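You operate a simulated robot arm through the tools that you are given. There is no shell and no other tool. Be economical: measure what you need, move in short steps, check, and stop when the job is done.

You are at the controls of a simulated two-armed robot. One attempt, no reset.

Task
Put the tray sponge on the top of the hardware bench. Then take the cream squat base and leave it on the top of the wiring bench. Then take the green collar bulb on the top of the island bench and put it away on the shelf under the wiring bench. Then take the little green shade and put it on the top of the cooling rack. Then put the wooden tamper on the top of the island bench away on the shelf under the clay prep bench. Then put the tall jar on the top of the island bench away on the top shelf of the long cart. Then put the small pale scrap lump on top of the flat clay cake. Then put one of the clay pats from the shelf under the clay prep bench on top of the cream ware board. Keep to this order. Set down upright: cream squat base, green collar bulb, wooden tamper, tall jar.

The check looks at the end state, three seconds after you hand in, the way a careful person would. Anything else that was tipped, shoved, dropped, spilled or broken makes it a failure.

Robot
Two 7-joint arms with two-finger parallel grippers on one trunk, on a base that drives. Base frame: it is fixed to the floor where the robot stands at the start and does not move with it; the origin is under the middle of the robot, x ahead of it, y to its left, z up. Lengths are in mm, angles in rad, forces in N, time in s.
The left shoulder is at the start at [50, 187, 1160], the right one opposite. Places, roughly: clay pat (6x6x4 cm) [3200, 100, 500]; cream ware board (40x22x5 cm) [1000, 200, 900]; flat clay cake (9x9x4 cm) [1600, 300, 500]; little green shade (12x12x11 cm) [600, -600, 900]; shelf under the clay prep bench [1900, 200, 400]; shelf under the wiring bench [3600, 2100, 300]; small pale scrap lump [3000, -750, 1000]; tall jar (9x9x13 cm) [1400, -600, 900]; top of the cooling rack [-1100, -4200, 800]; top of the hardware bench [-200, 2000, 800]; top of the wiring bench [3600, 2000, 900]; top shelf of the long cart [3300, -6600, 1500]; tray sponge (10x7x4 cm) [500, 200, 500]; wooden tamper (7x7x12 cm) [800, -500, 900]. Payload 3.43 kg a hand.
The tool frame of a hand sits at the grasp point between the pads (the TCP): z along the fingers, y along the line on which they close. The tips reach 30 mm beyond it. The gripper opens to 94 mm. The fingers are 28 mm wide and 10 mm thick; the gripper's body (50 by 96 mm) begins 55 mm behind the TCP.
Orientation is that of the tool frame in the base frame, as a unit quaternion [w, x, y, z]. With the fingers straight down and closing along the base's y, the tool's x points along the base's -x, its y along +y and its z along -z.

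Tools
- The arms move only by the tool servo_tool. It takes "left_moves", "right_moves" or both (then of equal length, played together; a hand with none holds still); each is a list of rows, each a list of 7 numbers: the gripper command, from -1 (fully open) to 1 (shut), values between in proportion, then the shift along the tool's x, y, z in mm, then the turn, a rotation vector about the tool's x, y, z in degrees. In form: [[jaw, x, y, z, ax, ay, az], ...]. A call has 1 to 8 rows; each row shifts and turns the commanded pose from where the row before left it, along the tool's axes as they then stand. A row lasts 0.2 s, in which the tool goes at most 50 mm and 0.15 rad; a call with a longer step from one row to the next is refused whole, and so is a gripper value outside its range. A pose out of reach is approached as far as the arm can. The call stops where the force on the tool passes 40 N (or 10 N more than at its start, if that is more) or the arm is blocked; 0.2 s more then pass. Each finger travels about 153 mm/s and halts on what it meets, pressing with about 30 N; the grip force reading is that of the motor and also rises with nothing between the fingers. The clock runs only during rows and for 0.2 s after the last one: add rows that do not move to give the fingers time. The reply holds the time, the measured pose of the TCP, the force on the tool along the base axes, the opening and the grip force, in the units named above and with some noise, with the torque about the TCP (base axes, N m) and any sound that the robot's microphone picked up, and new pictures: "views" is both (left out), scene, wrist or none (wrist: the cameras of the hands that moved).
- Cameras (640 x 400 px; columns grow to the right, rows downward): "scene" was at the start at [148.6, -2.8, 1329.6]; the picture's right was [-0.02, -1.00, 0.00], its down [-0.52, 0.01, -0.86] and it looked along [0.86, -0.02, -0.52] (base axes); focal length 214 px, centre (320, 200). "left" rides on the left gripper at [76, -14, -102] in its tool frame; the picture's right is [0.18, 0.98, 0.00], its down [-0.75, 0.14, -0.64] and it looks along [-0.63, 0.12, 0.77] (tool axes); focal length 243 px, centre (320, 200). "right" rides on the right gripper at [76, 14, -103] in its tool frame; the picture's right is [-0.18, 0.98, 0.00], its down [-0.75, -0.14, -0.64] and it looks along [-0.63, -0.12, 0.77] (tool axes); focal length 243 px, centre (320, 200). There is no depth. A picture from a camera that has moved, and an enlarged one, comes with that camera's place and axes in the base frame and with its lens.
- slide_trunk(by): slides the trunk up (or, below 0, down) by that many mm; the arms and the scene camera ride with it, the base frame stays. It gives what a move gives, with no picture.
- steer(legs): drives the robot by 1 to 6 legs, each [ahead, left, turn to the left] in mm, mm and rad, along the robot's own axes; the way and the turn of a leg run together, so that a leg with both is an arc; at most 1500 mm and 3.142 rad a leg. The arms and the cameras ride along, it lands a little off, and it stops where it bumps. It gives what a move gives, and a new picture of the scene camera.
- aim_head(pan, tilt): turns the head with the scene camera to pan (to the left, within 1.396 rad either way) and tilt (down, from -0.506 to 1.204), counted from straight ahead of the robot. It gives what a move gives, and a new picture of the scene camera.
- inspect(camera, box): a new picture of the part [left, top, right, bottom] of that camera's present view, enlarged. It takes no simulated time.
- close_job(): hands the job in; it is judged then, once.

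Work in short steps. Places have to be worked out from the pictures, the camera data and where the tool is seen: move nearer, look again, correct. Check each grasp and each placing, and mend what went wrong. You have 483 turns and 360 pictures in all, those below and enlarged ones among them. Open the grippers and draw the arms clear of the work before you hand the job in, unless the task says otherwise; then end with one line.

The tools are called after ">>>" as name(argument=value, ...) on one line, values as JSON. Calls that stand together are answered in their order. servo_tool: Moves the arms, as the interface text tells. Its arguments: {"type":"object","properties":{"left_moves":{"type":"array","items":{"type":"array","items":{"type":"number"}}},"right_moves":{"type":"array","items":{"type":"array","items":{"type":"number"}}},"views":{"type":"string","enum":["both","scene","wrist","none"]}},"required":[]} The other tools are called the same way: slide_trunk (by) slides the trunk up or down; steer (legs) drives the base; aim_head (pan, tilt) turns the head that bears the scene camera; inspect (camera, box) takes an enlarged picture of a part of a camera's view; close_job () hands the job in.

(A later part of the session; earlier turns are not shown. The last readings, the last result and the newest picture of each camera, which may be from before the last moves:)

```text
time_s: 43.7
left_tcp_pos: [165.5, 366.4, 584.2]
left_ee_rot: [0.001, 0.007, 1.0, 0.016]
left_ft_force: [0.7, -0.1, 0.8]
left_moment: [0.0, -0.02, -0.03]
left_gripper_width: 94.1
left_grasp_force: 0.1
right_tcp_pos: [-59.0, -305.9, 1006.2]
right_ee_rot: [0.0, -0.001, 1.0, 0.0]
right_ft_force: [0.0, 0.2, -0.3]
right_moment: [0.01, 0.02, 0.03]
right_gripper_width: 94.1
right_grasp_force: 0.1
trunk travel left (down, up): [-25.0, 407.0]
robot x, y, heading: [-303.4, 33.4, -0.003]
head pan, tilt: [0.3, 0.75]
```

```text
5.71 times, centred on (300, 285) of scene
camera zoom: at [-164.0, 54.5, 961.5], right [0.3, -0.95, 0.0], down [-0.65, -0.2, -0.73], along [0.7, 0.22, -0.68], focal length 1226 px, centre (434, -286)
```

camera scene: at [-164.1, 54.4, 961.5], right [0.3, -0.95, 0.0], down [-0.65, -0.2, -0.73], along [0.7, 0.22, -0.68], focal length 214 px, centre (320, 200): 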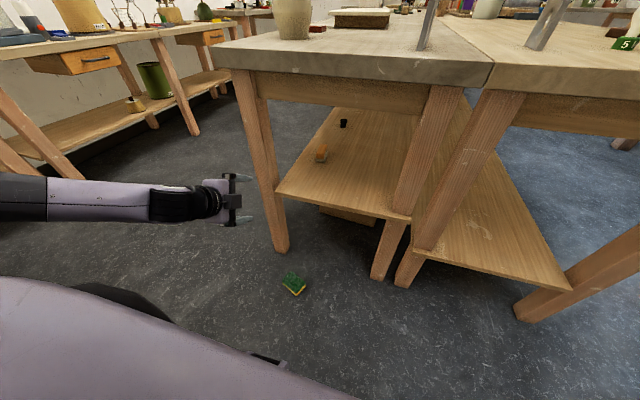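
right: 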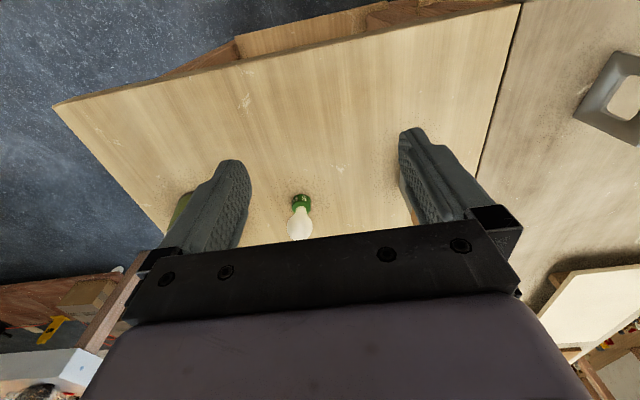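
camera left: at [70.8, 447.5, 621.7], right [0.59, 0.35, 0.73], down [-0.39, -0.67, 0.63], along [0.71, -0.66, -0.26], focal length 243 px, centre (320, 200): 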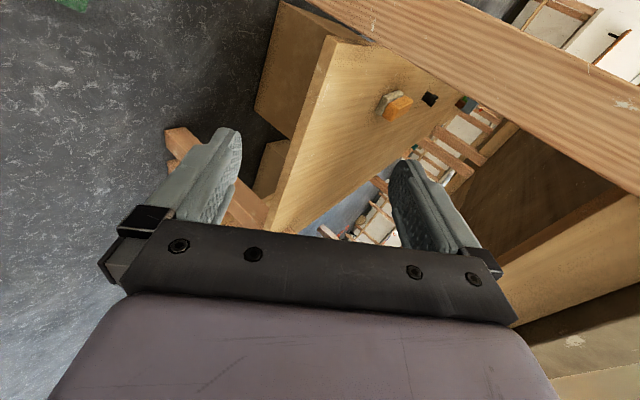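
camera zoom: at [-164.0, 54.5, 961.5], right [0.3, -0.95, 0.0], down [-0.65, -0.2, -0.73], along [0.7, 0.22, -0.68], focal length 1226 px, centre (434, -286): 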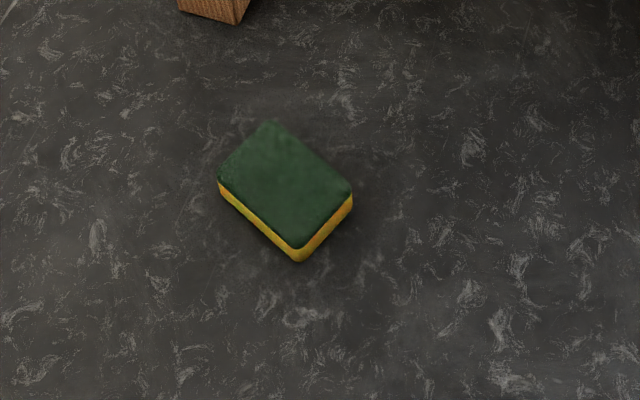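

The sponge lies flat, centre ≈ (238, 307), long axis along (0.38, 0.92). I'll tuck the hand in, turn it 67° to close across the short side, then drive so it's above.

>>> servo_tool(left_moves=[[-1, 18, -40, 0, 0, 0, 0], [-1, 18, -40, 0, 0, 0, 0], [-1, 18, -40, 0, 0, 0, 0], [-1, 18, -40, 0, 0, 0, 0], [-1, 17, -38, 0, 0, 0, 0]], views="none")

>>> servo_tool(left_moves=[[-1, 0, 0, 0, 0, 0, -8.4], [-1, 0, 0, 0, 0, 0, -8.4], [-1, 0, 0, 0, 0, 0, -8.4], [-1, 0, 0, 0, 0, 0, -8.4], [-1, 0, 0, 0, 0, 0, -8.4], [-1, 0, 0, 0, 0, 0, -8.4], [-1, 0, 0, 0, 0, 0, -8.4], [-1, 0, 0, 0, 0, 0, -8.4]], views="none")

>>> steer(legs=[[0, 140, 0], [160, 0, 0]])

>>> servo_tool(left_moves=[[-1, 0, 0, 40, 0, 0, 0], [-1, 0, 0, 40, 0, 0, 0], [-1, 0, 0, 40, 0, 0, 0], [-1, 0, 0, 40, 0, 0, 0], [-1, 0, 0, 40, 0, 0, 0], [-1, 0, 0, 40, 0, 0, 0]], views="wrist")

```text
time_s: 44.9
left_tcp_pos: [72.2, 168.7, 577.4]
left_ee_rot: [0.0, 0.006, 1.0, 0.017]
left_ft_force: [0.1, 1.0, 1.2]
left_moment: [0.01, 0.04, 0.02]
left_gripper_width: 94.1
left_grasp_force: 0.1
right_tcp_pos: [-58.3, -305.9, 1006.3]
right_ee_rot: [0.001, -0.001, 1.0, 0.001]
right_ft_force: [0.1, 0.3, 0.6]
right_moment: [0.0, 0.04, 0.02]
right_gripper_width: 93.9
right_grasp_force: 0.1
trunk travel left (down, up): [-25.0, 407.0]
robot x, y, heading: [-304.2, 29.4, 0.004]
head pan, tilt: [0.3, 0.75]
```

```text
time_s: 46.7
left_tcp_pos: [72.8, 170.4, 575.8]
left_ee_rot: [0.009, -0.548, 0.836, 0.014]
left_ft_force: [0.3, 0.3, 0.0]
left_moment: [0.02, 0.02, -0.04]
left_gripper_width: 94.0
left_grasp_force: 0.1
right_tcp_pos: [-57.8, -305.5, 1007.1]
right_ee_rot: [0.001, -0.001, 1.0, 0.0]
right_ft_force: [0.6, 0.2, 0.5]
right_moment: [0.01, 0.0, 0.01]
right_gripper_width: 94.0
right_grasp_force: 0.0
trunk travel left (down, up): [-25.0, 407.0]
robot x, y, heading: [-301.4, 32.2, -0.003]
head pan, tilt: [0.3, 0.75]
```

```text
time_s: 49.0
left_tcp_pos: [231.7, 308.3, 577.0]
left_ee_rot: [0.009, -0.547, 0.837, 0.013]
left_ft_force: [0.9, 0.5, 0.5]
left_moment: [0.01, 0.01, -0.05]
left_gripper_width: 94.2
left_grasp_force: 0.1
right_tcp_pos: [99.8, -168.1, 1006.2]
right_ee_rot: [0.001, -0.001, 1.0, 0.0]
right_ft_force: [1.4, 0.1, 0.2]
right_moment: [0.01, 0.03, 0.02]
right_gripper_width: 94.0
right_grasp_force: 0.0
trunk travel left (down, up): [-25.0, 407.0]
robot x, y, heading: [-145.8, 168.4, 0.003]
head pan, tilt: [0.3, 0.75]
camera scene: at [-5.1, 192.7, 961.5], right [0.3, -0.95, 0.0], down [-0.65, -0.2, -0.73], along [0.7, 0.22, -0.68], focal length 214 px, centre (320, 200)
```

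scene: 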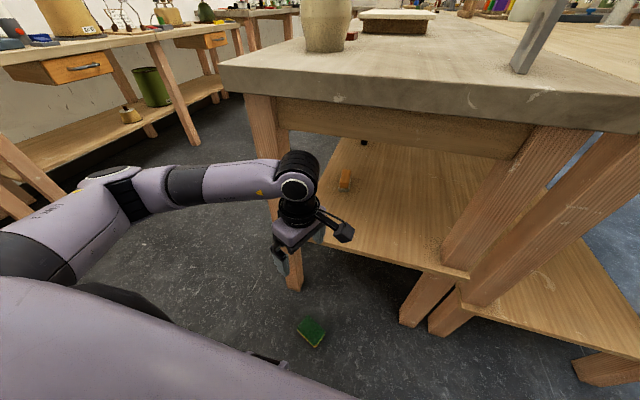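

```text
time_s: 50.4
left_tcp_pos: [231.4, 315.8, 335.2]
left_ee_rot: [0.01, -0.546, 0.837, 0.014]
left_ft_force: [-0.7, -0.1, -0.6]
left_moment: [0.01, 0.0, 0.04]
left_gripper_width: 93.9
left_grasp_force: 0.0
right_tcp_pos: [100.5, -167.8, 1007.6]
right_ee_rot: [0.0, -0.001, 1.0, 0.0]
right_ft_force: [-0.1, -0.3, 0.0]
right_moment: [-0.01, -0.05, 0.0]
right_gripper_width: 93.9
right_grasp_force: 0.0
trunk travel left (down, up): [-25.0, 407.0]
robot x, y, heading: [-139.9, 168.7, 0.003]
head pan, tilt: [0.3, 0.75]
camera left: at [213.2, 237.9, 436.2], right [-0.97, 0.23, 0.01], down [0.17, 0.72, 0.67], along [0.15, 0.65, -0.74], focal length 243 px, centre (320, 200)
```

left: 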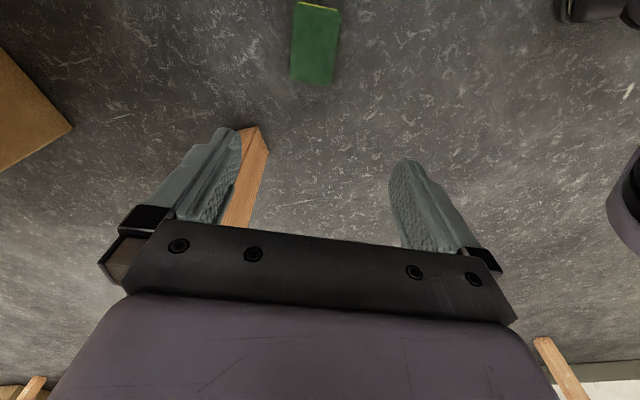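

Aligned well. Descend with a small correction and check before closing.

>>> servo_tool(left_moves=[[-1, 2.6, -1.9, 42, 0, 0, 0], [-1, 2.6, -1.9, 42, 0, 0, 0], [-1, 2.6, -1.9, 42, 0, 0, 0], [-1, 2.6, -1.9, 42, 0, 0, 0], [-1, 2.6, -1.9, 42, 0, 0, 0], [-1, 2.6, -1.9, 42, 0, 0, 0]], views="wrist")

```text
time_s: 51.8
left_tcp_pos: [234.2, 325.1, 142.7]
left_ee_rot: [0.022, -0.551, 0.834, 0.01]
left_ft_force: [-0.6, 0.5, 0.6]
left_moment: [0.04, 0.01, 0.03]
left_gripper_width: 94.1
left_grasp_force: 0.0
left hand out of reach, approached as far as the arm can: row 5, 6
right_tcp_pos: [102.4, -168.8, 1009.7]
right_ee_rot: [0.0, -0.001, 1.0, -0.001]
right_ft_force: [0.6, 0.6, 1.2]
right_moment: [-0.04, 0.03, -0.01]
right_gripper_width: 94.0
right_grasp_force: 0.1
trunk travel left (down, up): [-25.0, 407.0]
robot x, y, heading: [-140.4, 167.2, 0.006]
head pan, tilt: [0.3, 0.75]
camera left: at [214.1, 245.9, 241.7], right [-0.98, 0.22, -0.02], down [0.15, 0.72, 0.68], along [0.16, 0.66, -0.74], focal length 243 px, centre (320, 200)
```

left: 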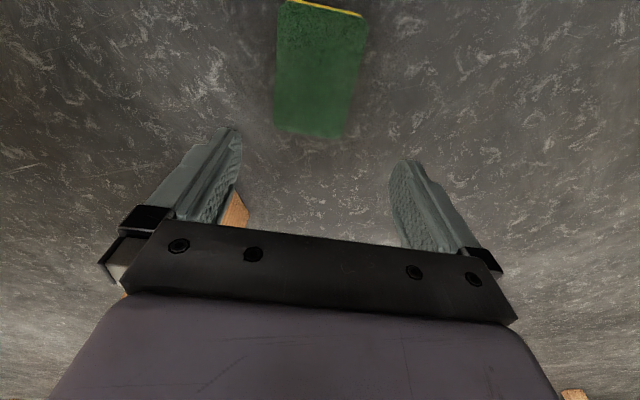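

Too far out for floor depth. I'll raise the hand, bring it closer to the shoulder's column (rel. 190 ahead, 270 left), and re-park the robot turned about −37° beside the sponge.

>>> servo_tool(left_moves=[[-1, 0, 0, -45, 0, 0, 0], [-1, 0, 0, -45, 0, 0, 0], [-1, 0, 0, -45, 0, 0, 0], [-1, -5.6, 42.8, 0, 0, 0, 0], [-1, -5.6, 42.8, 0, 0, 0, 0], [-1, -5.6, 42.8, 0, 0, 0, 0], [-1, -5.6, 42.8, 0, 0, 0, 0], [-1, -5.6, 42.8, 0, 0, 0, 0]], views="none")

>>> slide_trunk(by=-25)

>>> servo_tool(left_moves=[[-1, 0, 0, 0, 0, 0, -7.5], [-1, 0, 0, 0, 0, 0, -7.5], [-1, 0, 0, 0, 0, 0, -7.5], [-1, 0, 0, 0, 0, 0, -7.5], [-1, 0, 0, 0, 0, 0, -7]], views="none")

>>> steer(legs=[[-120, 0, 0], [0, 0, -0.646], [126, 141, 0]])

>>> aim_head(pan=0.9, tilt=1.1)

```text
time_s: 52.8
left_tcp_pos: [206.4, 330.7, 273.9]
left_ee_rot: [0.022, -0.567, 0.823, 0.005]
left_ft_force: [0.6, 2.0, 0.3]
left_moment: [-0.12, 0.17, 0.12]
left_gripper_width: 94.0
left_grasp_force: 0.1
right_tcp_pos: [100.6, -168.3, 1006.9]
right_ee_rot: [0.002, -0.001, 1.0, 0.001]
right_ft_force: [-0.6, 1.4, 0.0]
right_moment: [0.03, -0.01, -0.04]
right_gripper_width: 94.0
right_grasp_force: 0.1
trunk travel left (down, up): [-25.0, 407.0]
robot x, y, heading: [-145.4, 168.7, 0.006]
head pan, tilt: [0.3, 0.75]
stopped in row 4 (left hand): the force on the tool passed its limit (the readings are from after the stop); the commanded pose is now the measured one
```

```text
time_s: 53.5
left_tcp_pos: [206.8, 330.4, 247.6]
left_ee_rot: [0.021, -0.568, 0.823, 0.006]
left_ft_force: [6.3, -1.4, -2.8]
left_moment: [0.41, 0.54, 0.62]
left_gripper_width: 94.1
left_grasp_force: 0.1
right_tcp_pos: [100.6, -167.3, 980.5]
right_ee_rot: [0.0, -0.001, 1.0, -0.001]
right_ft_force: [-0.1, -0.4, -0.4]
right_moment: [-0.01, 0.01, -0.02]
right_gripper_width: 93.9
right_grasp_force: 0.1
trunk travel left (down, up): [0.0, 432.0]
robot x, y, heading: [-144.7, 166.9, 0.002]
head pan, tilt: [0.3, 0.75]
```

```text
time_s: 54.7
left_tcp_pos: [206.6, 332.3, 247.4]
left_ee_rot: [-0.022, 0.8, -0.599, 0.001]
left_ft_force: [9.9, 15.0, -1.7]
left_moment: [-0.92, 0.58, -0.46]
left_gripper_width: 87.3
left_grasp_force: 0.0
right_tcp_pos: [100.2, -168.6, 981.4]
right_ee_rot: [0.001, -0.001, 1.0, 0.0]
right_ft_force: [-1.1, -0.3, 0.2]
right_moment: [0.02, 0.0, 0.06]
right_gripper_width: 94.2
right_grasp_force: 0.1
trunk travel left (down, up): [0.0, 432.0]
robot x, y, heading: [-146.8, 166.9, 0.002]
head pan, tilt: [0.3, 0.75]
```

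```text
time_s: 58.8
left_tcp_pos: [301.4, 127.3, 248.1]
left_ee_rot: [0.02, -0.568, 0.822, -0.008]
left_ft_force: [17.6, 6.6, -1.8]
left_moment: [-0.4, 1.01, -0.47]
left_gripper_width: 87.1
left_grasp_force: 0.0
right_tcp_pos: [-84.6, -208.2, 981.3]
right_ee_rot: [0.001, 0.316, 0.949, 0.0]
right_ft_force: [-0.3, 0.6, -0.4]
right_moment: [-0.02, 0.0, -0.04]
right_gripper_width: 94.1
right_grasp_force: 0.1
trunk travel left (down, up): [0.0, 432.0]
robot x, y, heading: [-74.0, 208.7, -0.649]
head pan, tilt: [0.3, 0.75]
camera scene: at [48.5, 143.1, 936.5], right [-0.34, -0.94, 0.0], down [-0.64, 0.23, -0.73], along [0.69, -0.25, -0.68], focal length 214 px, centre (320, 200)
```

scene: 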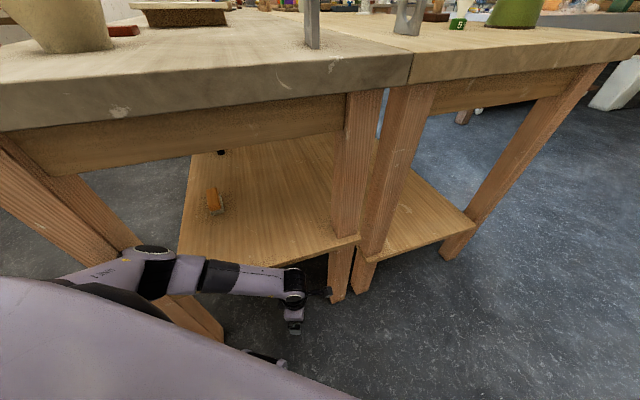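

```text
time_s: 59.8
left_tcp_pos: [301.9, 128.1, 248.0]
left_ee_rot: [0.022, -0.569, 0.822, -0.008]
left_ft_force: [14.7, 15.7, 0.8]
left_moment: [-0.94, 1.09, -1.06]
left_gripper_width: 88.6
left_grasp_force: 0.1
right_tcp_pos: [-84.3, -208.9, 981.4]
right_ee_rot: [0.001, 0.316, 0.949, 0.0]
right_ft_force: [-0.8, 0.0, -0.2]
right_moment: [-0.01, 0.01, 0.03]
right_gripper_width: 94.1
right_grasp_force: 0.2
trunk travel left (down, up): [0.0, 432.0]
robot x, y, heading: [-78.5, 207.9, -0.642]
head pan, tilt: [0.901, 1.1]
camera scene: at [31.6, 187.0, 910.6], right [0.25, -0.97, 0.0], down [-0.86, -0.23, -0.45], along [0.44, 0.12, -0.89], focal length 214 px, centre (320, 200)
```

scene: 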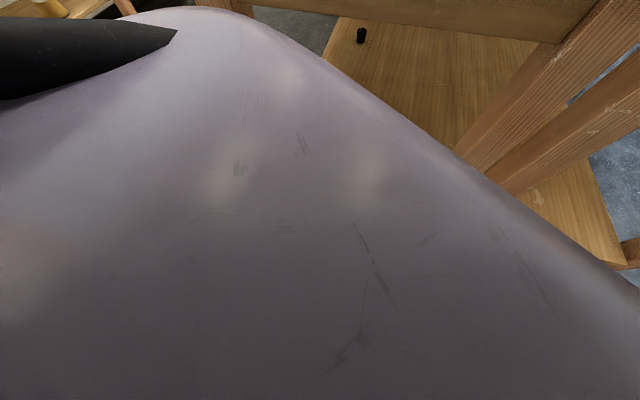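

The hand touched the robot's own base (front about 295 mm ahead of the axis). I move the hand forward off it, then back the robot off to re-view the floor.

>>> servo_tool(left_moves=[[-1, 0, -25, 0, 0, 0, 0], [-1, 0, -35, 0, 0, 0, 0], [-1, 0, -35, -30, 0, 0, 0], [-1, 0, 0, -45, 0, 0, 0], [-1, 0, 0, -45, 0, 0, 0], [-1, 0, 0, -45, 0, 0, 0]], views="none")

>>> steer(legs=[[-300, -200, 0], [0, 0, 0.645]])

>>> aim_head(pan=0.4, tilt=0.7)

```text
time_s: 60.9
left_tcp_pos: [298.9, 139.1, 260.2]
left_ee_rot: [0.0, -0.53, 0.844, 0.083]
left_ft_force: [26.1, 37.5, -5.5]
left_moment: [-0.69, 0.1, -2.49]
left_gripper_width: 88.9
left_grasp_force: 0.1
right_tcp_pos: [-90.0, -210.2, 980.8]
right_ee_rot: [0.001, 0.319, 0.948, 0.001]
right_ft_force: [0.1, 0.3, -0.5]
right_moment: [-0.02, -0.02, -0.01]
right_gripper_width: 93.9
right_grasp_force: 0.1
trunk travel left (down, up): [0.0, 432.0]
robot x, y, heading: [-77.2, 204.5, -0.649]
head pan, tilt: [0.901, 1.1]
stopped in row 5 (left hand): the arm was blocked; the commanded pose is now the measured one
```

```text
time_s: 64.9
left_tcp_pos: [-96.5, 403.7, 261.8]
left_ee_rot: [0.029, 0.773, -0.629, -0.078]
left_ft_force: [-6.1, 42.3, 1.7]
left_moment: [-0.86, -0.02, -2.41]
left_gripper_width: 92.6
left_grasp_force: 0.0
right_tcp_pos: [-198.2, -110.2, 981.1]
right_ee_rot: [-0.001, 0.005, 1.0, 0.001]
right_ft_force: [0.5, -0.4, -0.1]
right_moment: [-0.03, -0.03, 0.0]
right_gripper_width: 94.0
right_grasp_force: 0.1
trunk travel left (down, up): [0.0, 432.0]
robot x, y, heading: [-440.8, 230.2, -0.006]
head pan, tilt: [0.901, 1.1]
camera scene: at [-340.9, 277.8, 910.8], right [0.78, -0.63, 0.0], down [-0.56, -0.69, -0.45], along [0.29, 0.35, -0.89], focal length 214 px, centre (320, 200)
```

scene: 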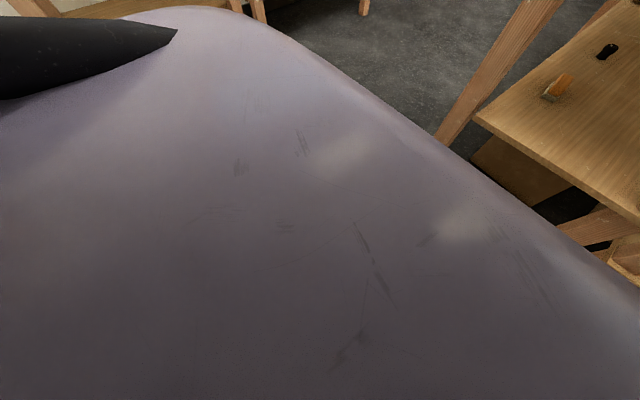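

```text
time_s: 65.8
left_tcp_pos: [-94.3, 403.3, 261.9]
left_ee_rot: [0.028, 0.773, -0.628, -0.079]
left_ft_force: [4.5, 7.4, 1.0]
left_moment: [-0.1, 0.05, -0.23]
left_gripper_width: 90.9
left_grasp_force: 0.1
right_tcp_pos: [-200.0, -109.4, 981.5]
right_ee_rot: [-0.001, 0.005, 1.0, 0.001]
right_ft_force: [0.0, 0.2, 0.5]
right_moment: [0.0, -0.01, 0.01]
right_gripper_width: 93.9
right_grasp_force: 0.0
trunk travel left (down, up): [0.0, 432.0]
robot x, y, heading: [-440.7, 230.8, -0.01]
head pan, tilt: [0.4, 0.7]
camera scene: at [-302.0, 261.2, 940.7], right [0.38, -0.92, 0.0], down [-0.6, -0.25, -0.76], along [0.71, 0.29, -0.64], focal length 214 px, centre (320, 200)
```

scene: 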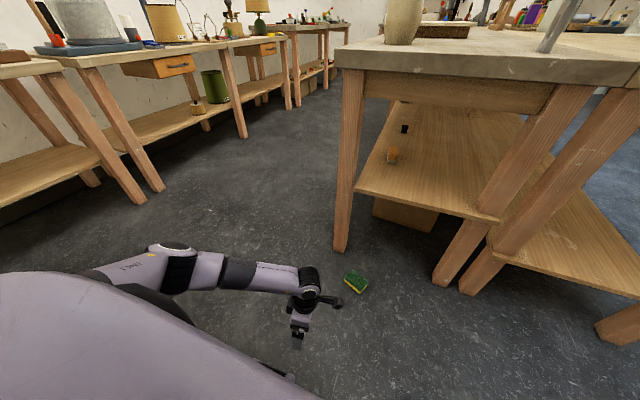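

The hand is still obstructed by something; let me look through its wrist camera.

>>> servo_tool(left_moves=[[-1, 0, 0, 0, 0, 0, 0]], views="wrist")

>>> inspect(camera="scene", box=[220, 240, 420, 400])

```text
time_s: 66.2
left_tcp_pos: [-95.2, 404.9, 260.8]
left_ee_rot: [0.028, 0.773, -0.629, -0.078]
left_ft_force: [3.2, 10.4, 1.8]
left_moment: [-0.06, 0.13, -0.51]
left_gripper_width: 91.0
left_grasp_force: 0.1
right_tcp_pos: [-198.2, -109.9, 980.2]
right_ee_rot: [0.0, 0.004, 1.0, 0.001]
right_ft_force: [-0.2, 0.0, -0.6]
right_moment: [-0.01, -0.02, 0.0]
right_gripper_width: 93.9
right_grasp_force: 0.1
trunk travel left (down, up): [0.0, 432.0]
robot x, y, heading: [-441.1, 232.4, -0.011]
head pan, tilt: [0.4, 0.7]
camera left: at [-51.0, 327.8, 354.2], right [-0.92, -0.38, 0.12], down [-0.18, 0.67, 0.72], along [-0.36, 0.63, -0.68], focal length 243 px, centre (320, 200)
```

left: 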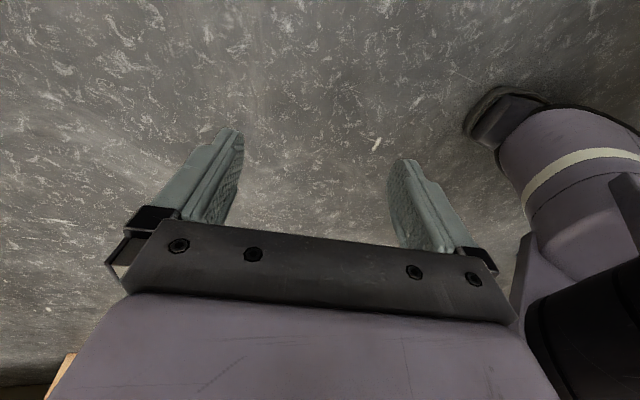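

```text
2.50 times, centred on (320, 320) of scene
camera zoom: at [-302.0, 261.2, 940.7], right [0.38, -0.92, 0.0], down [-0.6, -0.25, -0.76], along [0.71, 0.29, -0.64], focal length 536 px, centre (320, -100)
```

zoom: 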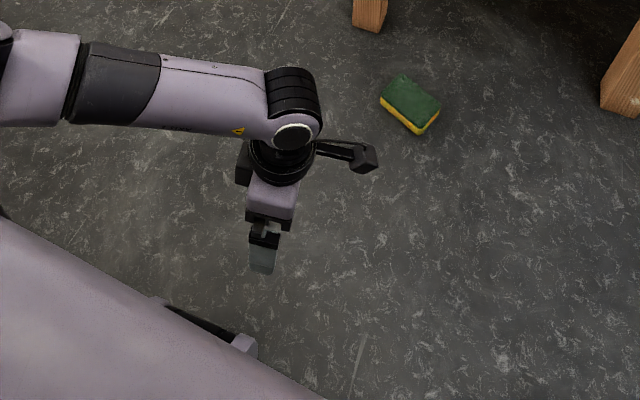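

The right finger leans on one of the robot's own base legs (pushed in +Y). I close the fingers a bit and shift the hand to +Y, away from the leg.

>>> servo_tool(left_moves=[[0, 0, 0, 0, 0, 0, 0], [0, -15, 0, 0, 0, 0, 0], [0, -20, -5, 0, 0, 0, 0], [0, -10, -20, -20, 0, 0, 0], [0, 0, -30, -30, 0, 0, 0]], views="wrist")

```text
time_s: 67.5
left_tcp_pos: [-43.0, 457.9, 309.3]
left_ee_rot: [0.029, 0.773, -0.629, -0.079]
left_ft_force: [-0.1, -0.3, 0.0]
left_moment: [0.02, 0.01, -0.04]
left_gripper_width: 47.0
left_grasp_force: 0.0
right_tcp_pos: [-198.9, -109.4, 981.4]
right_ee_rot: [0.0, 0.005, 1.0, 0.0]
right_ft_force: [-0.2, 0.3, 0.4]
right_moment: [-0.03, 0.0, 0.04]
right_gripper_width: 93.7
right_grasp_force: 0.1
trunk travel left (down, up): [0.0, 432.0]
robot x, y, heading: [-440.5, 232.6, -0.011]
head pan, tilt: [0.4, 0.7]
camera left: at [0.9, 380.5, 402.0], right [-0.92, -0.38, 0.12], down [-0.18, 0.67, 0.72], along [-0.36, 0.63, -0.69], focal length 243 px, centre (320, 200)
```

left: 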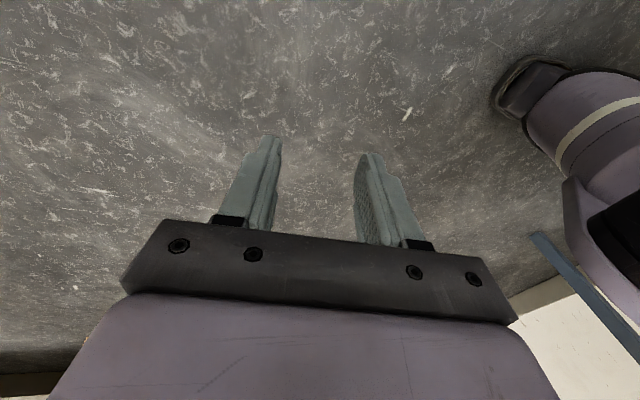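

Free. Plan: the base deck blocks the front, but beside the robot (below its left shoulder) the floor should be reachable. I raise the hand, reorient it, and move it to the robot's left side.

>>> servo_tool(left_moves=[[-1, 0, 0, -43, 0, 0, 0], [-1, 0, 0, -43, 0, 0, 0], [-1, 0, 0, -43, 0, 0, 0], [-1, 0, 0, -43, 0, 0, 0], [-1, 0, 0, 0, 0.67, -0.41, 8.29], [-1, 0, 0, 0, 0.67, -0.41, 8.29], [-1, 0, 0, 0, 0.67, -0.41, 8.29], [-1, 0, 0, 0, 0.67, -0.41, 8.29]], views="none")

>>> servo_tool(left_moves=[[-1, 0, 0, 0, 0.67, -0.41, 8.29], [-1, 0, 0, 0, 0.67, -0.41, 8.29], [-1, 0, 0, 0, 0.67, -0.41, 8.29], [-1, 0, 0, 0, 0.67, -0.41, 8.29], [-1, 0, 0, 0, 0.67, -0.41, 8.29], [-1, 0, 0, 0, 0.67, -0.41, 8.29], [-1, 0, 0, 0, 0.67, -0.41, 8.29], [-1, 0, 0, 0, 0.67, -0.41, 8.29]], views="none")

>>> servo_tool(left_moves=[[-1, 0, 0, 0, 0.67, -0.41, 8.29], [-1, 0, 0, 0, 0.67, -0.41, 8.29], [-1, 0, 0, 0, 0.67, -0.41, 8.29], [-1, 42, -5, 0, 0, 0, 0], [-1, 42, -5, 0, 0, 0, 0], [-1, 42, -5, 0, 0, 0, 0], [-1, 42, -5, 0, 0, 0, 0], [-1, 42, -5, 0, 0, 0, 0]], views="none")

```text
time_s: 69.2
left_tcp_pos: [-15.6, 447.1, 475.6]
left_ee_rot: [-0.023, -0.559, 0.826, 0.063]
left_ft_force: [0.8, -0.4, -0.6]
left_moment: [-0.02, 0.02, 0.01]
left_gripper_width: 93.8
left_grasp_force: 0.0
right_tcp_pos: [-199.0, -109.1, 980.9]
right_ee_rot: [-0.001, 0.005, 1.0, 0.0]
right_ft_force: [-0.7, 0.0, 0.3]
right_moment: [0.01, -0.02, 0.0]
right_gripper_width: 94.3
right_grasp_force: 0.0
trunk travel left (down, up): [0.0, 432.0]
robot x, y, heading: [-443.1, 231.1, -0.008]
head pan, tilt: [0.4, 0.7]
```

```text
time_s: 71.0
left_tcp_pos: [-17.2, 446.6, 476.3]
left_ee_rot: [-0.007, -0.015, 1.0, 0.019]
left_ft_force: [0.3, 0.8, 0.3]
left_moment: [-0.04, -0.02, 0.04]
left_gripper_width: 94.0
left_grasp_force: 0.0
right_tcp_pos: [-200.3, -110.1, 981.5]
right_ee_rot: [0.001, 0.005, 1.0, 0.0]
right_ft_force: [0.4, 0.8, 0.0]
right_moment: [0.01, 0.04, 0.0]
right_gripper_width: 94.2
right_grasp_force: 0.1
trunk travel left (down, up): [0.0, 432.0]
robot x, y, heading: [-437.5, 231.4, -0.006]
head pan, tilt: [0.4, 0.7]
```

```text
time_s: 72.8
left_tcp_pos: [-209.6, 506.3, 468.0]
left_ee_rot: [0.001, 0.199, 0.98, 0.0]
left_ft_force: [0.5, 0.0, 0.9]
left_moment: [0.02, 0.02, 0.0]
left_gripper_width: 94.0
left_grasp_force: 0.0
left hand out of reach, approached as far as the arm can: row 8
right_tcp_pos: [-198.9, -109.6, 980.6]
right_ee_rot: [0.0, 0.005, 1.0, 0.0]
right_ft_force: [-0.8, 0.1, 0.3]
right_moment: [-0.03, -0.02, -0.01]
right_gripper_width: 93.8
right_grasp_force: 0.2
trunk travel left (down, up): [0.0, 432.0]
robot x, y, heading: [-438.7, 229.8, -0.011]
head pan, tilt: [0.4, 0.7]
```

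Descend here along the left side of the base (with a bit more lateral clearance) to test how low the hand can go.

>>> servo_tool(left_moves=[[-1, 11.7, 27.6, 0, 0, 0, 0], [-1, 0, 0, 45, 0, 0, 0], [-1, 0, 0, 45, 0, 0, 0], [-1, 0, 0, 45, 0, 0, 0], [-1, 0, 0, 45, 0, 0, 0], [-1, 0, 0, 45, 0, 0, 0], [-1, 0, 0, 45, 0, 0, 0], [-1, 0, 0, 45, 0, 0, 0]], views="wrist")

>>> servo_tool(left_moves=[[-1, 0, 0, 30, 0, 0, 0], [-1, 0, 0, 30, 0, 0, 0], [-1, 0, 0, 15, 0, 0, 0]], views="none")

```text
time_s: 73.6
left_tcp_pos: [-210.6, 532.6, 403.8]
left_ee_rot: [0.003, 0.205, 0.979, -0.001]
left_ft_force: [-2.9, 14.2, 41.7]
left_moment: [-1.84, 1.44, -0.62]
left_gripper_width: 87.1
left_grasp_force: 0.1
right_tcp_pos: [-198.8, -109.7, 982.7]
right_ee_rot: [0.001, 0.004, 1.0, 0.001]
right_ft_force: [-0.8, 0.4, -1.2]
right_moment: [-0.03, 0.01, -0.01]
right_gripper_width: 94.2
right_grasp_force: 0.0
trunk travel left (down, up): [0.0, 432.0]
robot x, y, heading: [-438.8, 231.3, -0.011]
head pan, tilt: [0.4, 0.7]
stopped in row 3 (left hand): the force on the tool passed its limit (the readings are from after the stop); the commanded pose is now the measured one
camera left: at [-287.0, 551.6, 506.5], right [0.22, 0.97, 0.0], down [0.74, -0.17, 0.65], along [0.63, -0.15, -0.76], focal length 243 px, centre (320, 200)
```

left: 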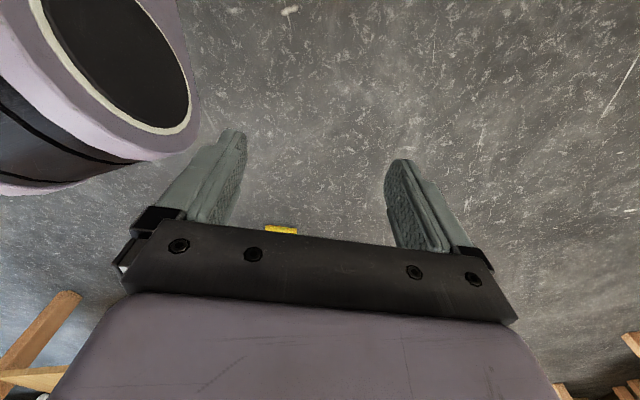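

```text
time_s: 73.9
left_tcp_pos: [-210.4, 532.2, 403.5]
left_ee_rot: [0.005, 0.205, 0.979, -0.002]
left_ft_force: [-3.0, 13.0, 36.9]
left_moment: [-1.56, 1.28, -0.62]
left_gripper_width: 88.1
left_grasp_force: 0.0
right_tcp_pos: [-199.6, -109.8, 981.0]
right_ee_rot: [0.0, 0.005, 1.0, 0.001]
right_ft_force: [-0.9, 0.0, -0.6]
right_moment: [0.01, 0.01, 0.03]
right_gripper_width: 94.0
right_grasp_force: 0.0
trunk travel left (down, up): [0.0, 432.0]
robot x, y, heading: [-436.6, 231.7, -0.007]
head pan, tilt: [0.4, 0.7]
stopped in row 1 (left hand): the force on the tool passed its limit (the readings are from after the stop); the commanded pose is now the measured one
```

The finger touched the robot's own elbow, so that side region is no good. I'll go up, move back out front, tilt the tool outward 30° and test how low that reaches.

>>> servo_tool(left_moves=[[-1, 0, 0, -30, 0, 0, 0], [-1, 0, 0, -45, 0, 0, 0], [-1, 0, 0, 0, 0, 0, -7.7], [-1, 0, 0, 0, 0, 0, -7.7], [-1, 0, 0, 0, 0, 0, -7.7], [-1, -40, -22, 0, 0, 0, 0], [-1, -40, -22, 0, 0, 0, 0], [-1, -40, -22, 0, 0, 0, 0]], views="none")

>>> servo_tool(left_moves=[[-1, -40, -22, 0, 0, 0, 0], [-1, -40, -22, 0, 0, 0, 0], [-1, 0, 0, 0, 0, -7.5, 0], [-1, 0, 0, 0, 0, -7.5, 0], [-1, 0, 0, 0, 0, -7.5, 0], [-1, 0, 0, 0, 0, -7.5, 0]], views="none")

>>> servo_tool(left_moves=[[-1, 22, 0, 38.5, 0, 0, 0], [-1, 22, 0, 38.5, 0, 0, 0], [-1, 22, 0, 38.5, 0, 0, 0], [-1, 22, 0, 38.5, 0, 0, 0], [-1, 22, 0, 38.5, 0, 0, 0], [-1, 22, 0, 38.5, 0, 0, 0], [-1, 22, 0, 38.5, 0, 0, 0], [-1, 22, 0, 38.5, 0, 0, 0]], views="none")

```text
time_s: 75.7
left_tcp_pos: [-89.2, 465.2, 478.0]
left_ee_rot: [0.002, 0.004, 1.0, -0.003]
left_ft_force: [-0.4, 0.1, 0.4]
left_moment: [0.0, 0.05, -0.02]
left_gripper_width: 94.0
left_grasp_force: 0.1
right_tcp_pos: [-200.1, -109.9, 981.7]
right_ee_rot: [0.0, 0.004, 1.0, 0.001]
right_ft_force: [-0.5, 0.3, 0.0]
right_moment: [0.01, 0.0, 0.01]
right_gripper_width: 93.8
right_grasp_force: 0.1
trunk travel left (down, up): [0.0, 432.0]
robot x, y, heading: [-441.4, 230.8, -0.01]
head pan, tilt: [0.4, 0.7]
```

```text
time_s: 77.1
left_tcp_pos: [-12.0, 422.5, 478.5]
left_ee_rot: [0.262, 0.003, 0.965, -0.005]
left_ft_force: [0.4, 0.0, 0.0]
left_moment: [-0.01, -0.02, 0.01]
left_gripper_width: 94.0
left_grasp_force: 0.0
right_tcp_pos: [-199.3, -109.3, 981.1]
right_ee_rot: [0.0, 0.004, 1.0, 0.001]
right_ft_force: [0.4, 0.0, -0.6]
right_moment: [0.02, -0.02, 0.0]
right_gripper_width: 94.0
right_grasp_force: 0.0
trunk travel left (down, up): [0.0, 432.0]
robot x, y, heading: [-440.5, 230.9, -0.008]
head pan, tilt: [0.4, 0.7]
```

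```text
time_s: 78.9
left_tcp_pos: [-11.0, 417.5, 256.0]
left_ee_rot: [0.258, 0.004, 0.966, -0.002]
left_ft_force: [-1.4, -0.1, 0.3]
left_moment: [0.03, 0.04, 0.02]
left_gripper_width: 94.3
left_grasp_force: 0.1
left hand out of reach, approached as far as the arm can: row 6, 7, 8
right_tcp_pos: [-199.0, -108.8, 981.5]
right_ee_rot: [0.0, 0.005, 1.0, -0.001]
right_ft_force: [0.5, -0.7, 0.6]
right_moment: [0.0, 0.02, -0.01]
right_gripper_width: 94.1
right_grasp_force: 0.1
trunk travel left (down, up): [0.0, 432.0]
robot x, y, heading: [-438.2, 230.1, -0.013]
head pan, tilt: [0.4, 0.7]
```

Outward tilt makes it worse, so inward tilt (tool pointing slightly back toward the robot) should reach lower. Testing with +20° inward.

>>> servo_tool(left_moves=[[-1, 0, 0, 0, 0, 7.2, 0], [-1, 0, 0, 0, 0, 7.2, 0], [-1, 0, 0, 0, 0, 7.2, 0], [-1, 0, 0, 0, 0, 7.2, 0], [-1, 0, 0, 0, 0, 7.2, 0], [-1, 0, 0, 0, 0, 7.2, 0], [-1, 0, 0, 0, 0, 6.8, 0]], views="none")

>>> servo_tool(left_moves=[[-1, -12, 0, 32, 0, 0, 0], [-1, -12, 0, 32, 0, 0, 0], [-1, -12, 0, 32, 0, 0, 0], [-1, -12, 0, 32, 0, 0, 0], [-1, -12, 0, 32, 0, 0, 0], [-1, -7, 0, 20, 0, 0, 0]], views="none")

```text
time_s: 80.5
left_tcp_pos: [-12.0, 418.2, 257.2]
left_ee_rot: [-0.173, 0.005, 0.985, -0.004]
left_ft_force: [0.3, 0.5, -0.8]
left_moment: [-0.04, 0.0, 0.02]
left_gripper_width: 94.2
left_grasp_force: 0.0
right_tcp_pos: [-197.8, -109.2, 981.8]
right_ee_rot: [0.001, 0.004, 1.0, -0.001]
right_ft_force: [0.2, -0.2, -0.2]
right_moment: [-0.01, 0.0, -0.04]
right_gripper_width: 94.0
right_grasp_force: 0.0
trunk travel left (down, up): [0.0, 432.0]
robot x, y, heading: [-438.0, 229.6, -0.009]
head pan, tilt: [0.4, 0.7]
```

```text
time_s: 81.9
left_tcp_pos: [-80.7, 418.5, 155.2]
left_ee_rot: [-0.172, 0.005, 0.985, -0.003]
left_ft_force: [0.1, -0.2, 0.6]
left_moment: [-0.03, -0.03, 0.03]
left_gripper_width: 93.8
left_grasp_force: 0.0
left hand out of reach, approached as far as the arm can: row 2, 3, 4, 5, 6
right_tcp_pos: [-199.1, -109.8, 981.6]
right_ee_rot: [0.001, 0.005, 1.0, -0.001]
right_ft_force: [-0.4, 0.0, -0.2]
right_moment: [-0.02, 0.01, 0.01]
right_gripper_width: 93.9
right_grasp_force: 0.0
trunk travel left (down, up): [0.0, 432.0]
robot x, y, heading: [-440.3, 226.5, -0.008]
head pan, tilt: [0.4, 0.7]
```

Reach is limited by a sphere around the shoulder; low floor points need to be nearly below it but outside the base. I'll try going out left along the reach limit with the arm stretched: rel (360,330) → (250,330) → (150,330), descending.

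>>> servo_tool(left_moves=[[-1, 0, 0, -20, 0, -6.7, 0], [-1, 0, 0, -20, 0, -6.7, 0], [-1, 0, 0, 0, 0, -6.6, 0], [-1, 0, 0, 0, 0, 0, 7.7], [-1, 0, 0, 0, 0, 0, 7.7], [-1, 0, 0, 0, 0, 0, 7.6]], views="none")

>>> servo_tool(left_moves=[[-1, 18.2, 43, 0, 0, 0, 0], [-1, 18.2, 43, 0, 0, 0, 0], [-1, 18.2, 43, 0, 0, 0, 0]], views="none")

>>> servo_tool(left_moves=[[-1, 33.7, -14.3, 16.7, 0, 0, 0], [-1, 33.7, -14.3, 16.7, 0, 0, 0], [-1, 33.7, -14.3, 16.7, 0, 0, 0], [-1, 30, -13, 20, 0, 0, 0], [-1, 30, -13, 20, 0, 0, 0], [-1, 30, -13, 20, 0, 0, 0]], views="wrist")

```text
time_s: 82.8
left_tcp_pos: [-58.3, 420.3, 199.9]
left_ee_rot: [0.013, 0.011, 1.0, -0.006]
left_ft_force: [0.6, 0.2, -0.1]
left_moment: [0.01, -0.03, 0.01]
left_gripper_width: 93.6
left_grasp_force: 0.1
right_tcp_pos: [-199.1, -109.5, 981.1]
right_ee_rot: [0.0, 0.004, 1.0, 0.0]
right_ft_force: [1.2, -0.2, 0.0]
right_moment: [-0.01, 0.01, -0.02]
right_gripper_width: 94.0
right_grasp_force: 0.1
trunk travel left (down, up): [0.0, 432.0]
robot x, y, heading: [-436.2, 234.6, -0.004]
head pan, tilt: [0.4, 0.7]
stopped in row 4 (left hand): the force on the tool passed its limit (the readings are from after the stop); the commanded pose is now the measured one
```

```text
time_s: 83.6
left_tcp_pos: [-110.1, 550.4, 195.1]
left_ee_rot: [0.013, 0.012, 1.0, -0.007]
left_ft_force: [0.0, 0.9, 0.0]
left_moment: [-0.03, 0.0, 0.02]
left_gripper_width: 93.7
left_grasp_force: 0.0
right_tcp_pos: [-198.3, -108.7, 981.1]
right_ee_rot: [0.0, 0.005, 1.0, 0.0]
right_ft_force: [-0.6, -0.1, -0.1]
right_moment: [0.04, -0.01, 0.03]
right_gripper_width: 94.2
right_grasp_force: 0.1
trunk travel left (down, up): [0.0, 432.0]
robot x, y, heading: [-440.7, 228.4, -0.008]
head pan, tilt: [0.4, 0.7]
```

```text
time_s: 84.2
left_tcp_pos: [-161.6, 533.9, 164.1]
left_ee_rot: [0.022, 0.012, 1.0, 0.003]
left_ft_force: [-0.4, -1.0, 0.5]
left_moment: [-0.02, 0.0, -0.01]
left_gripper_width: 94.2
left_grasp_force: 0.1
right_tcp_pos: [-198.7, -108.3, 980.8]
right_ee_rot: [-0.001, 0.004, 1.0, 0.0]
right_ft_force: [0.4, 0.2, -0.1]
right_moment: [-0.02, 0.0, 0.01]
right_gripper_width: 94.2
right_grasp_force: 0.0
trunk travel left (down, up): [0.0, 432.0]
robot x, y, heading: [-439.4, 232.6, -0.009]
head pan, tilt: [0.4, 0.7]
stopped in row 3 (left hand): the force on the tool passed its limit (the readings are from after the stop); the commanded pose is now the measured one
camera left: at [-242.3, 520.6, 263.9], right [-0.16, 0.99, 0.0], down [0.73, 0.12, 0.68], along [0.67, 0.11, -0.74], focal length 243 px, centre (320, 200)
```

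left: 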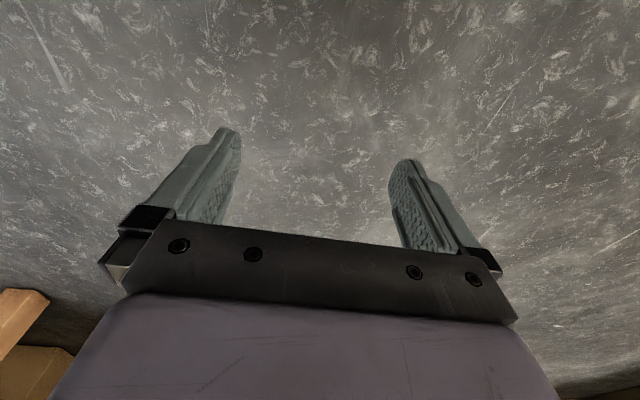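

The wrist camera's mount bumps something near the base. Let me look with the head to understand what's there.

>>> aim_head(pan=0.75, tilt=0.85)

```text
time_s: 85.0
left_tcp_pos: [-160.7, 533.2, 165.4]
left_ee_rot: [0.022, 0.011, 1.0, 0.003]
left_ft_force: [0.4, 2.3, -0.2]
left_moment: [-0.24, -0.06, -0.21]
left_gripper_width: 94.0
left_grasp_force: 0.0
right_tcp_pos: [-198.0, -110.1, 981.1]
right_ee_rot: [-0.001, 0.005, 1.0, 0.0]
right_ft_force: [0.4, 0.5, 0.3]
right_moment: [-0.01, 0.03, 0.01]
right_gripper_width: 94.1
right_grasp_force: 0.0
trunk travel left (down, up): [0.0, 432.0]
robot x, y, heading: [-439.9, 228.8, -0.006]
head pan, tilt: [0.75, 0.85]
camera scene: at [-322.7, 281.8, 928.5], right [0.68, -0.74, 0.0], down [-0.55, -0.51, -0.66], along [0.49, 0.45, -0.75], focal length 214 px, centre (320, 200)
```

scene: 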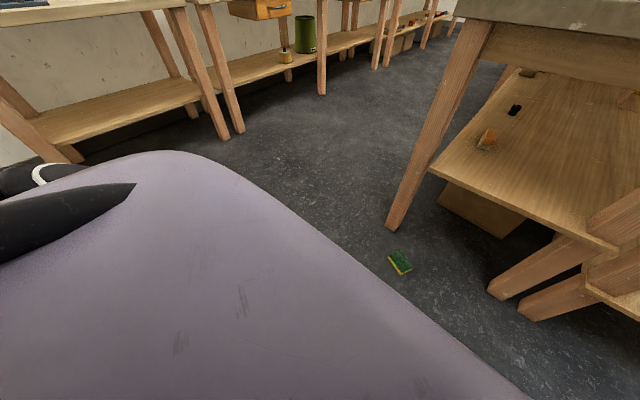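

I'll retreat, yaw the hand so its camera points outward (away from the body), and try the descent again.

>>> servo_tool(left_moves=[[-1, -35, 10, -25, 0, 0, 0], [-1, -35, 10, -35, 0, 0, 0], [-1, -35, 0, -35, 0, 0, 0], [-1, -20, 0, -40, 0, 0, 0]], views="none")

>>> servo_tool(left_moves=[[-1, 0, 0, 0, 0, 0, 8.3], [-1, 0, 0, 0, 0, 0, 8.3], [-1, 0, 0, 0, 0, 0, 8.3], [-1, 0, 0, 0, 0, 0, 8.3], [-1, 0, 0, 0, 0, 0, 8.3], [-1, 0, 0, 0, 0, 0, 8.3], [-1, 0, 0, 0, 0, 0, 7.2]], views="none")

```text
refused: row 2 steps farther than a row can; nothing moved
```

```text
time_s: 86.6
left_tcp_pos: [-159.9, 531.7, 165.7]
left_ee_rot: [0.019, 0.488, 0.873, 0.013]
left_ft_force: [0.3, -0.6, -0.2]
left_moment: [-0.03, -0.03, 0.01]
left_gripper_width: 94.1
left_grasp_force: 0.1
right_tcp_pos: [-198.7, -108.7, 981.7]
right_ee_rot: [-0.001, 0.004, 1.0, -0.001]
right_ft_force: [-0.1, -0.2, 0.4]
right_moment: [-0.01, 0.03, 0.0]
right_gripper_width: 93.9
right_grasp_force: 0.0
trunk travel left (down, up): [0.0, 432.0]
robot x, y, heading: [-438.0, 232.3, -0.007]
head pan, tilt: [0.75, 0.85]
```

The rotation succeeded in place with no contact. Now descend inward along the reach limit.

>>> servo_tool(left_moves=[[-1, 19.9, -25.1, 20, 0, 0, 0], [-1, 19.9, -25.1, 24, 0, 0, 0], [-1, 19.9, -25.1, 24, 0, 0, 0], [-1, 19.9, -25.1, 24, 0, 0, 0], [-1, 19.9, -25.1, 24, 0, 0, 0]], views="wrist")

```text
time_s: 87.5
left_tcp_pos: [-260.3, 574.4, 89.9]
left_ee_rot: [0.003, 0.493, 0.869, 0.037]
left_ft_force: [-24.9, 30.2, 12.3]
left_moment: [-2.35, -0.9, -2.74]
left_gripper_width: 93.6
left_grasp_force: 0.0
right_tcp_pos: [-199.2, -109.3, 980.9]
right_ee_rot: [0.0, 0.005, 1.0, 0.001]
right_ft_force: [-0.2, 0.6, 0.5]
right_moment: [-0.03, -0.01, 0.02]
right_gripper_width: 94.0
right_grasp_force: 0.1
trunk travel left (down, up): [0.0, 432.0]
robot x, y, heading: [-438.9, 229.8, -0.01]
head pan, tilt: [0.75, 0.85]
stopped in row 4 (left hand): the force on the tool passed its limit (the readings are from after the stop); the commanded pose is now the measured one
camera left: at [-316.8, 625.8, 194.4], right [0.75, 0.66, 0.07], down [0.48, -0.61, 0.63], along [0.46, -0.43, -0.78], focal length 243 px, centre (320, 200)
```

left: 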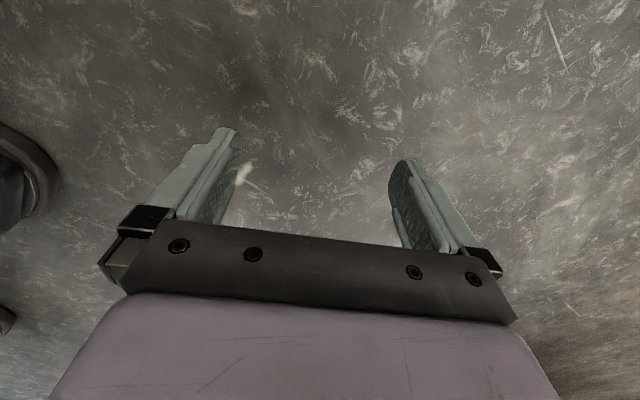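

Something at the gripper's inner side touched. I shift outward 25 mm and go lower gently.

>>> servo_tool(left_moves=[[-1, 21.5, 12.7, -5, 0, 0, 0], [-1, 8, 5, 0, 0, 0, 0], [-1, 0, 0, 15, 0, 0, 0], [-1, 0, 0, 15, 0, 0, 0], [-1, 0, 0, 15, 0, 0, 0], [-1, 0, 0, 10, 0, 0, 0]], views="none")

```text
time_s: 88.9
left_tcp_pos: [-249.0, 598.1, 42.5]
left_ee_rot: [0.014, 0.489, 0.872, 0.03]
left_ft_force: [0.2, 0.1, 0.4]
left_moment: [-0.01, -0.01, 0.0]
left_gripper_width: 94.0
left_grasp_force: 0.1
right_tcp_pos: [-199.5, -108.3, 980.3]
right_ee_rot: [0.0, 0.005, 1.0, 0.0]
right_ft_force: [0.0, 0.3, 1.4]
right_moment: [-0.01, -0.01, -0.01]
right_gripper_width: 94.1
right_grasp_force: 0.0
trunk travel left (down, up): [0.0, 432.0]
robot x, y, heading: [-438.8, 231.9, -0.009]
head pan, tilt: [0.75, 0.85]
```

The floor is reachable at rel (190, 366) with TCP z 42. I raise a little, then drive (turn −54°) so the sponge comes under the hand.

>>> servo_tool(left_moves=[[-1, 0, 0, -28, 0, 0, 0], [-1, 0, 0, -28, 0, 0, 0]], views="none")

>>> steer(legs=[[0, 0, -0.933], [147, 225, 0]])

>>> servo_tool(left_moves=[[-1, 0, 0, 0, 0, 0, 0]], views="wrist")

```text
time_s: 89.5
left_tcp_pos: [-253.2, 597.3, 99.4]
left_ee_rot: [0.013, 0.488, 0.872, 0.029]
left_ft_force: [0.3, 0.1, -0.6]
left_moment: [0.01, 0.01, 0.0]
left_gripper_width: 93.9
left_grasp_force: 0.1
right_tcp_pos: [-198.8, -109.5, 981.1]
right_ee_rot: [0.0, 0.005, 1.0, 0.0]
right_ft_force: [-0.5, 0.3, -0.4]
right_moment: [-0.01, 0.0, 0.03]
right_gripper_width: 94.2
right_grasp_force: 0.1
trunk travel left (down, up): [0.0, 432.0]
robot x, y, heading: [-436.3, 228.2, -0.007]
head pan, tilt: [0.75, 0.85]
```

```text
time_s: 93.8
left_tcp_pos: [239.4, 299.2, 97.7]
left_ee_rot: [0.025, 0.833, 0.552, 0.02]
left_ft_force: [0.5, 1.1, 0.8]
left_moment: [0.0, 0.0, 0.0]
left_gripper_width: 94.1
left_grasp_force: 0.0
right_tcp_pos: [-305.1, -153.8, 981.7]
right_ee_rot: [0.0, 0.462, 0.887, 0.0]
right_ft_force: [0.9, -0.4, -0.3]
right_moment: [-0.03, 0.02, -0.01]
right_gripper_width: 94.1
right_grasp_force: 0.0
trunk travel left (down, up): [0.0, 432.0]
robot x, y, heading: [-168.5, 239.9, -0.956]
head pan, tilt: [0.75, 0.85]
camera scene: at [-58.0, 173.8, 928.5], right [-0.21, -0.98, 0.0], down [-0.73, 0.16, -0.66], along [0.65, -0.14, -0.75], focal length 214 px, centre (320, 200)
```

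scene: 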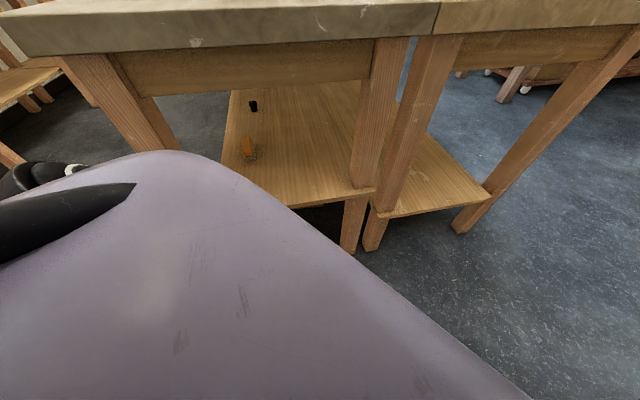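

```text
time_s: 94.2
left_tcp_pos: [238.3, 299.9, 98.7]
left_ee_rot: [0.026, 0.833, 0.553, 0.02]
left_ft_force: [-0.2, -0.5, -0.3]
left_moment: [-0.02, 0.0, 0.03]
left_gripper_width: 94.0
left_grasp_force: 0.1
right_tcp_pos: [-304.5, -153.8, 982.3]
right_ee_rot: [0.0, 0.461, 0.887, 0.0]
right_ft_force: [-0.4, 0.5, -0.2]
right_moment: [-0.03, -0.04, 0.0]
right_gripper_width: 94.2
right_grasp_force: 0.0
trunk travel left (down, up): [0.0, 432.0]
robot x, y, heading: [-168.9, 239.8, -0.961]
head pan, tilt: [0.75, 0.85]
camera left: at [247.7, 378.3, 200.7], right [0.97, -0.21, 0.07], down [-0.2, -0.74, 0.65], along [-0.09, -0.64, -0.76], focal length 243 px, centre (320, 200)
```

left: 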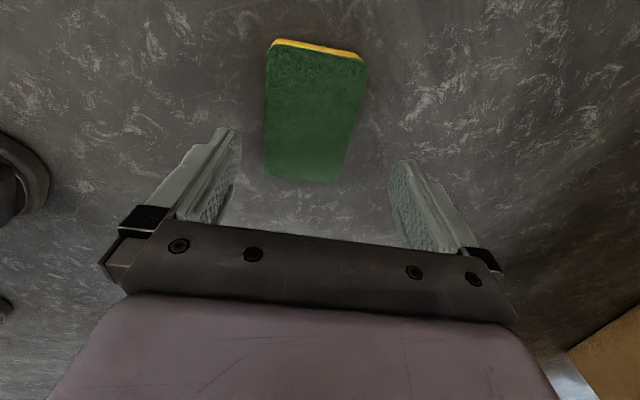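

The sponge is nicely between the fingers. Shift 13 mm along it, descend to ~41 mm and close.

>>> servo_tool(left_moves=[[-1, 13, 0, 20, 0, 0, 0], [-1, 0, 0, 20, 0, 0, 0], [-1, 0, 0, 18, 0, 0, 0], [1, 0, 0, 0, 0, 0, 0], [1, 0, 0, 0, 0, 0, 0], [1, 0, 0, 0, 0, 0, 0]], views="wrist")

```text
time_s: 95.6
left_tcp_pos: [247.4, 311.1, 40.2]
left_ee_rot: [0.026, 0.833, 0.552, 0.02]
left_ft_force: [-0.3, -0.2, 0.0]
left_moment: [-0.02, 0.01, 0.01]
left_gripper_width: 62.7
left_grasp_force: 29.7
right_tcp_pos: [-304.9, -155.2, 981.0]
right_ee_rot: [-0.001, 0.462, 0.887, 0.0]
right_ft_force: [-0.5, 0.1, 0.6]
right_moment: [-0.01, -0.02, -0.02]
right_gripper_width: 93.9
right_grasp_force: 0.0
trunk travel left (down, up): [0.0, 432.0]
robot x, y, heading: [-166.8, 239.8, -0.964]
head pan, tilt: [0.75, 0.85]
camera left: at [255.6, 388.8, 142.5], right [0.97, -0.21, 0.07], down [-0.2, -0.74, 0.65], along [-0.09, -0.64, -0.76], focal length 243 px, centre (320, 200)
```

left: 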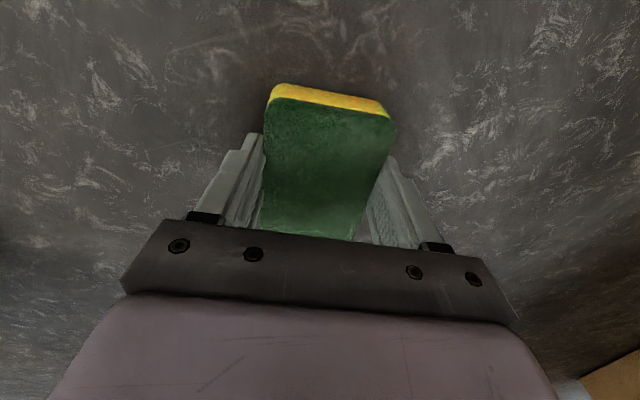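

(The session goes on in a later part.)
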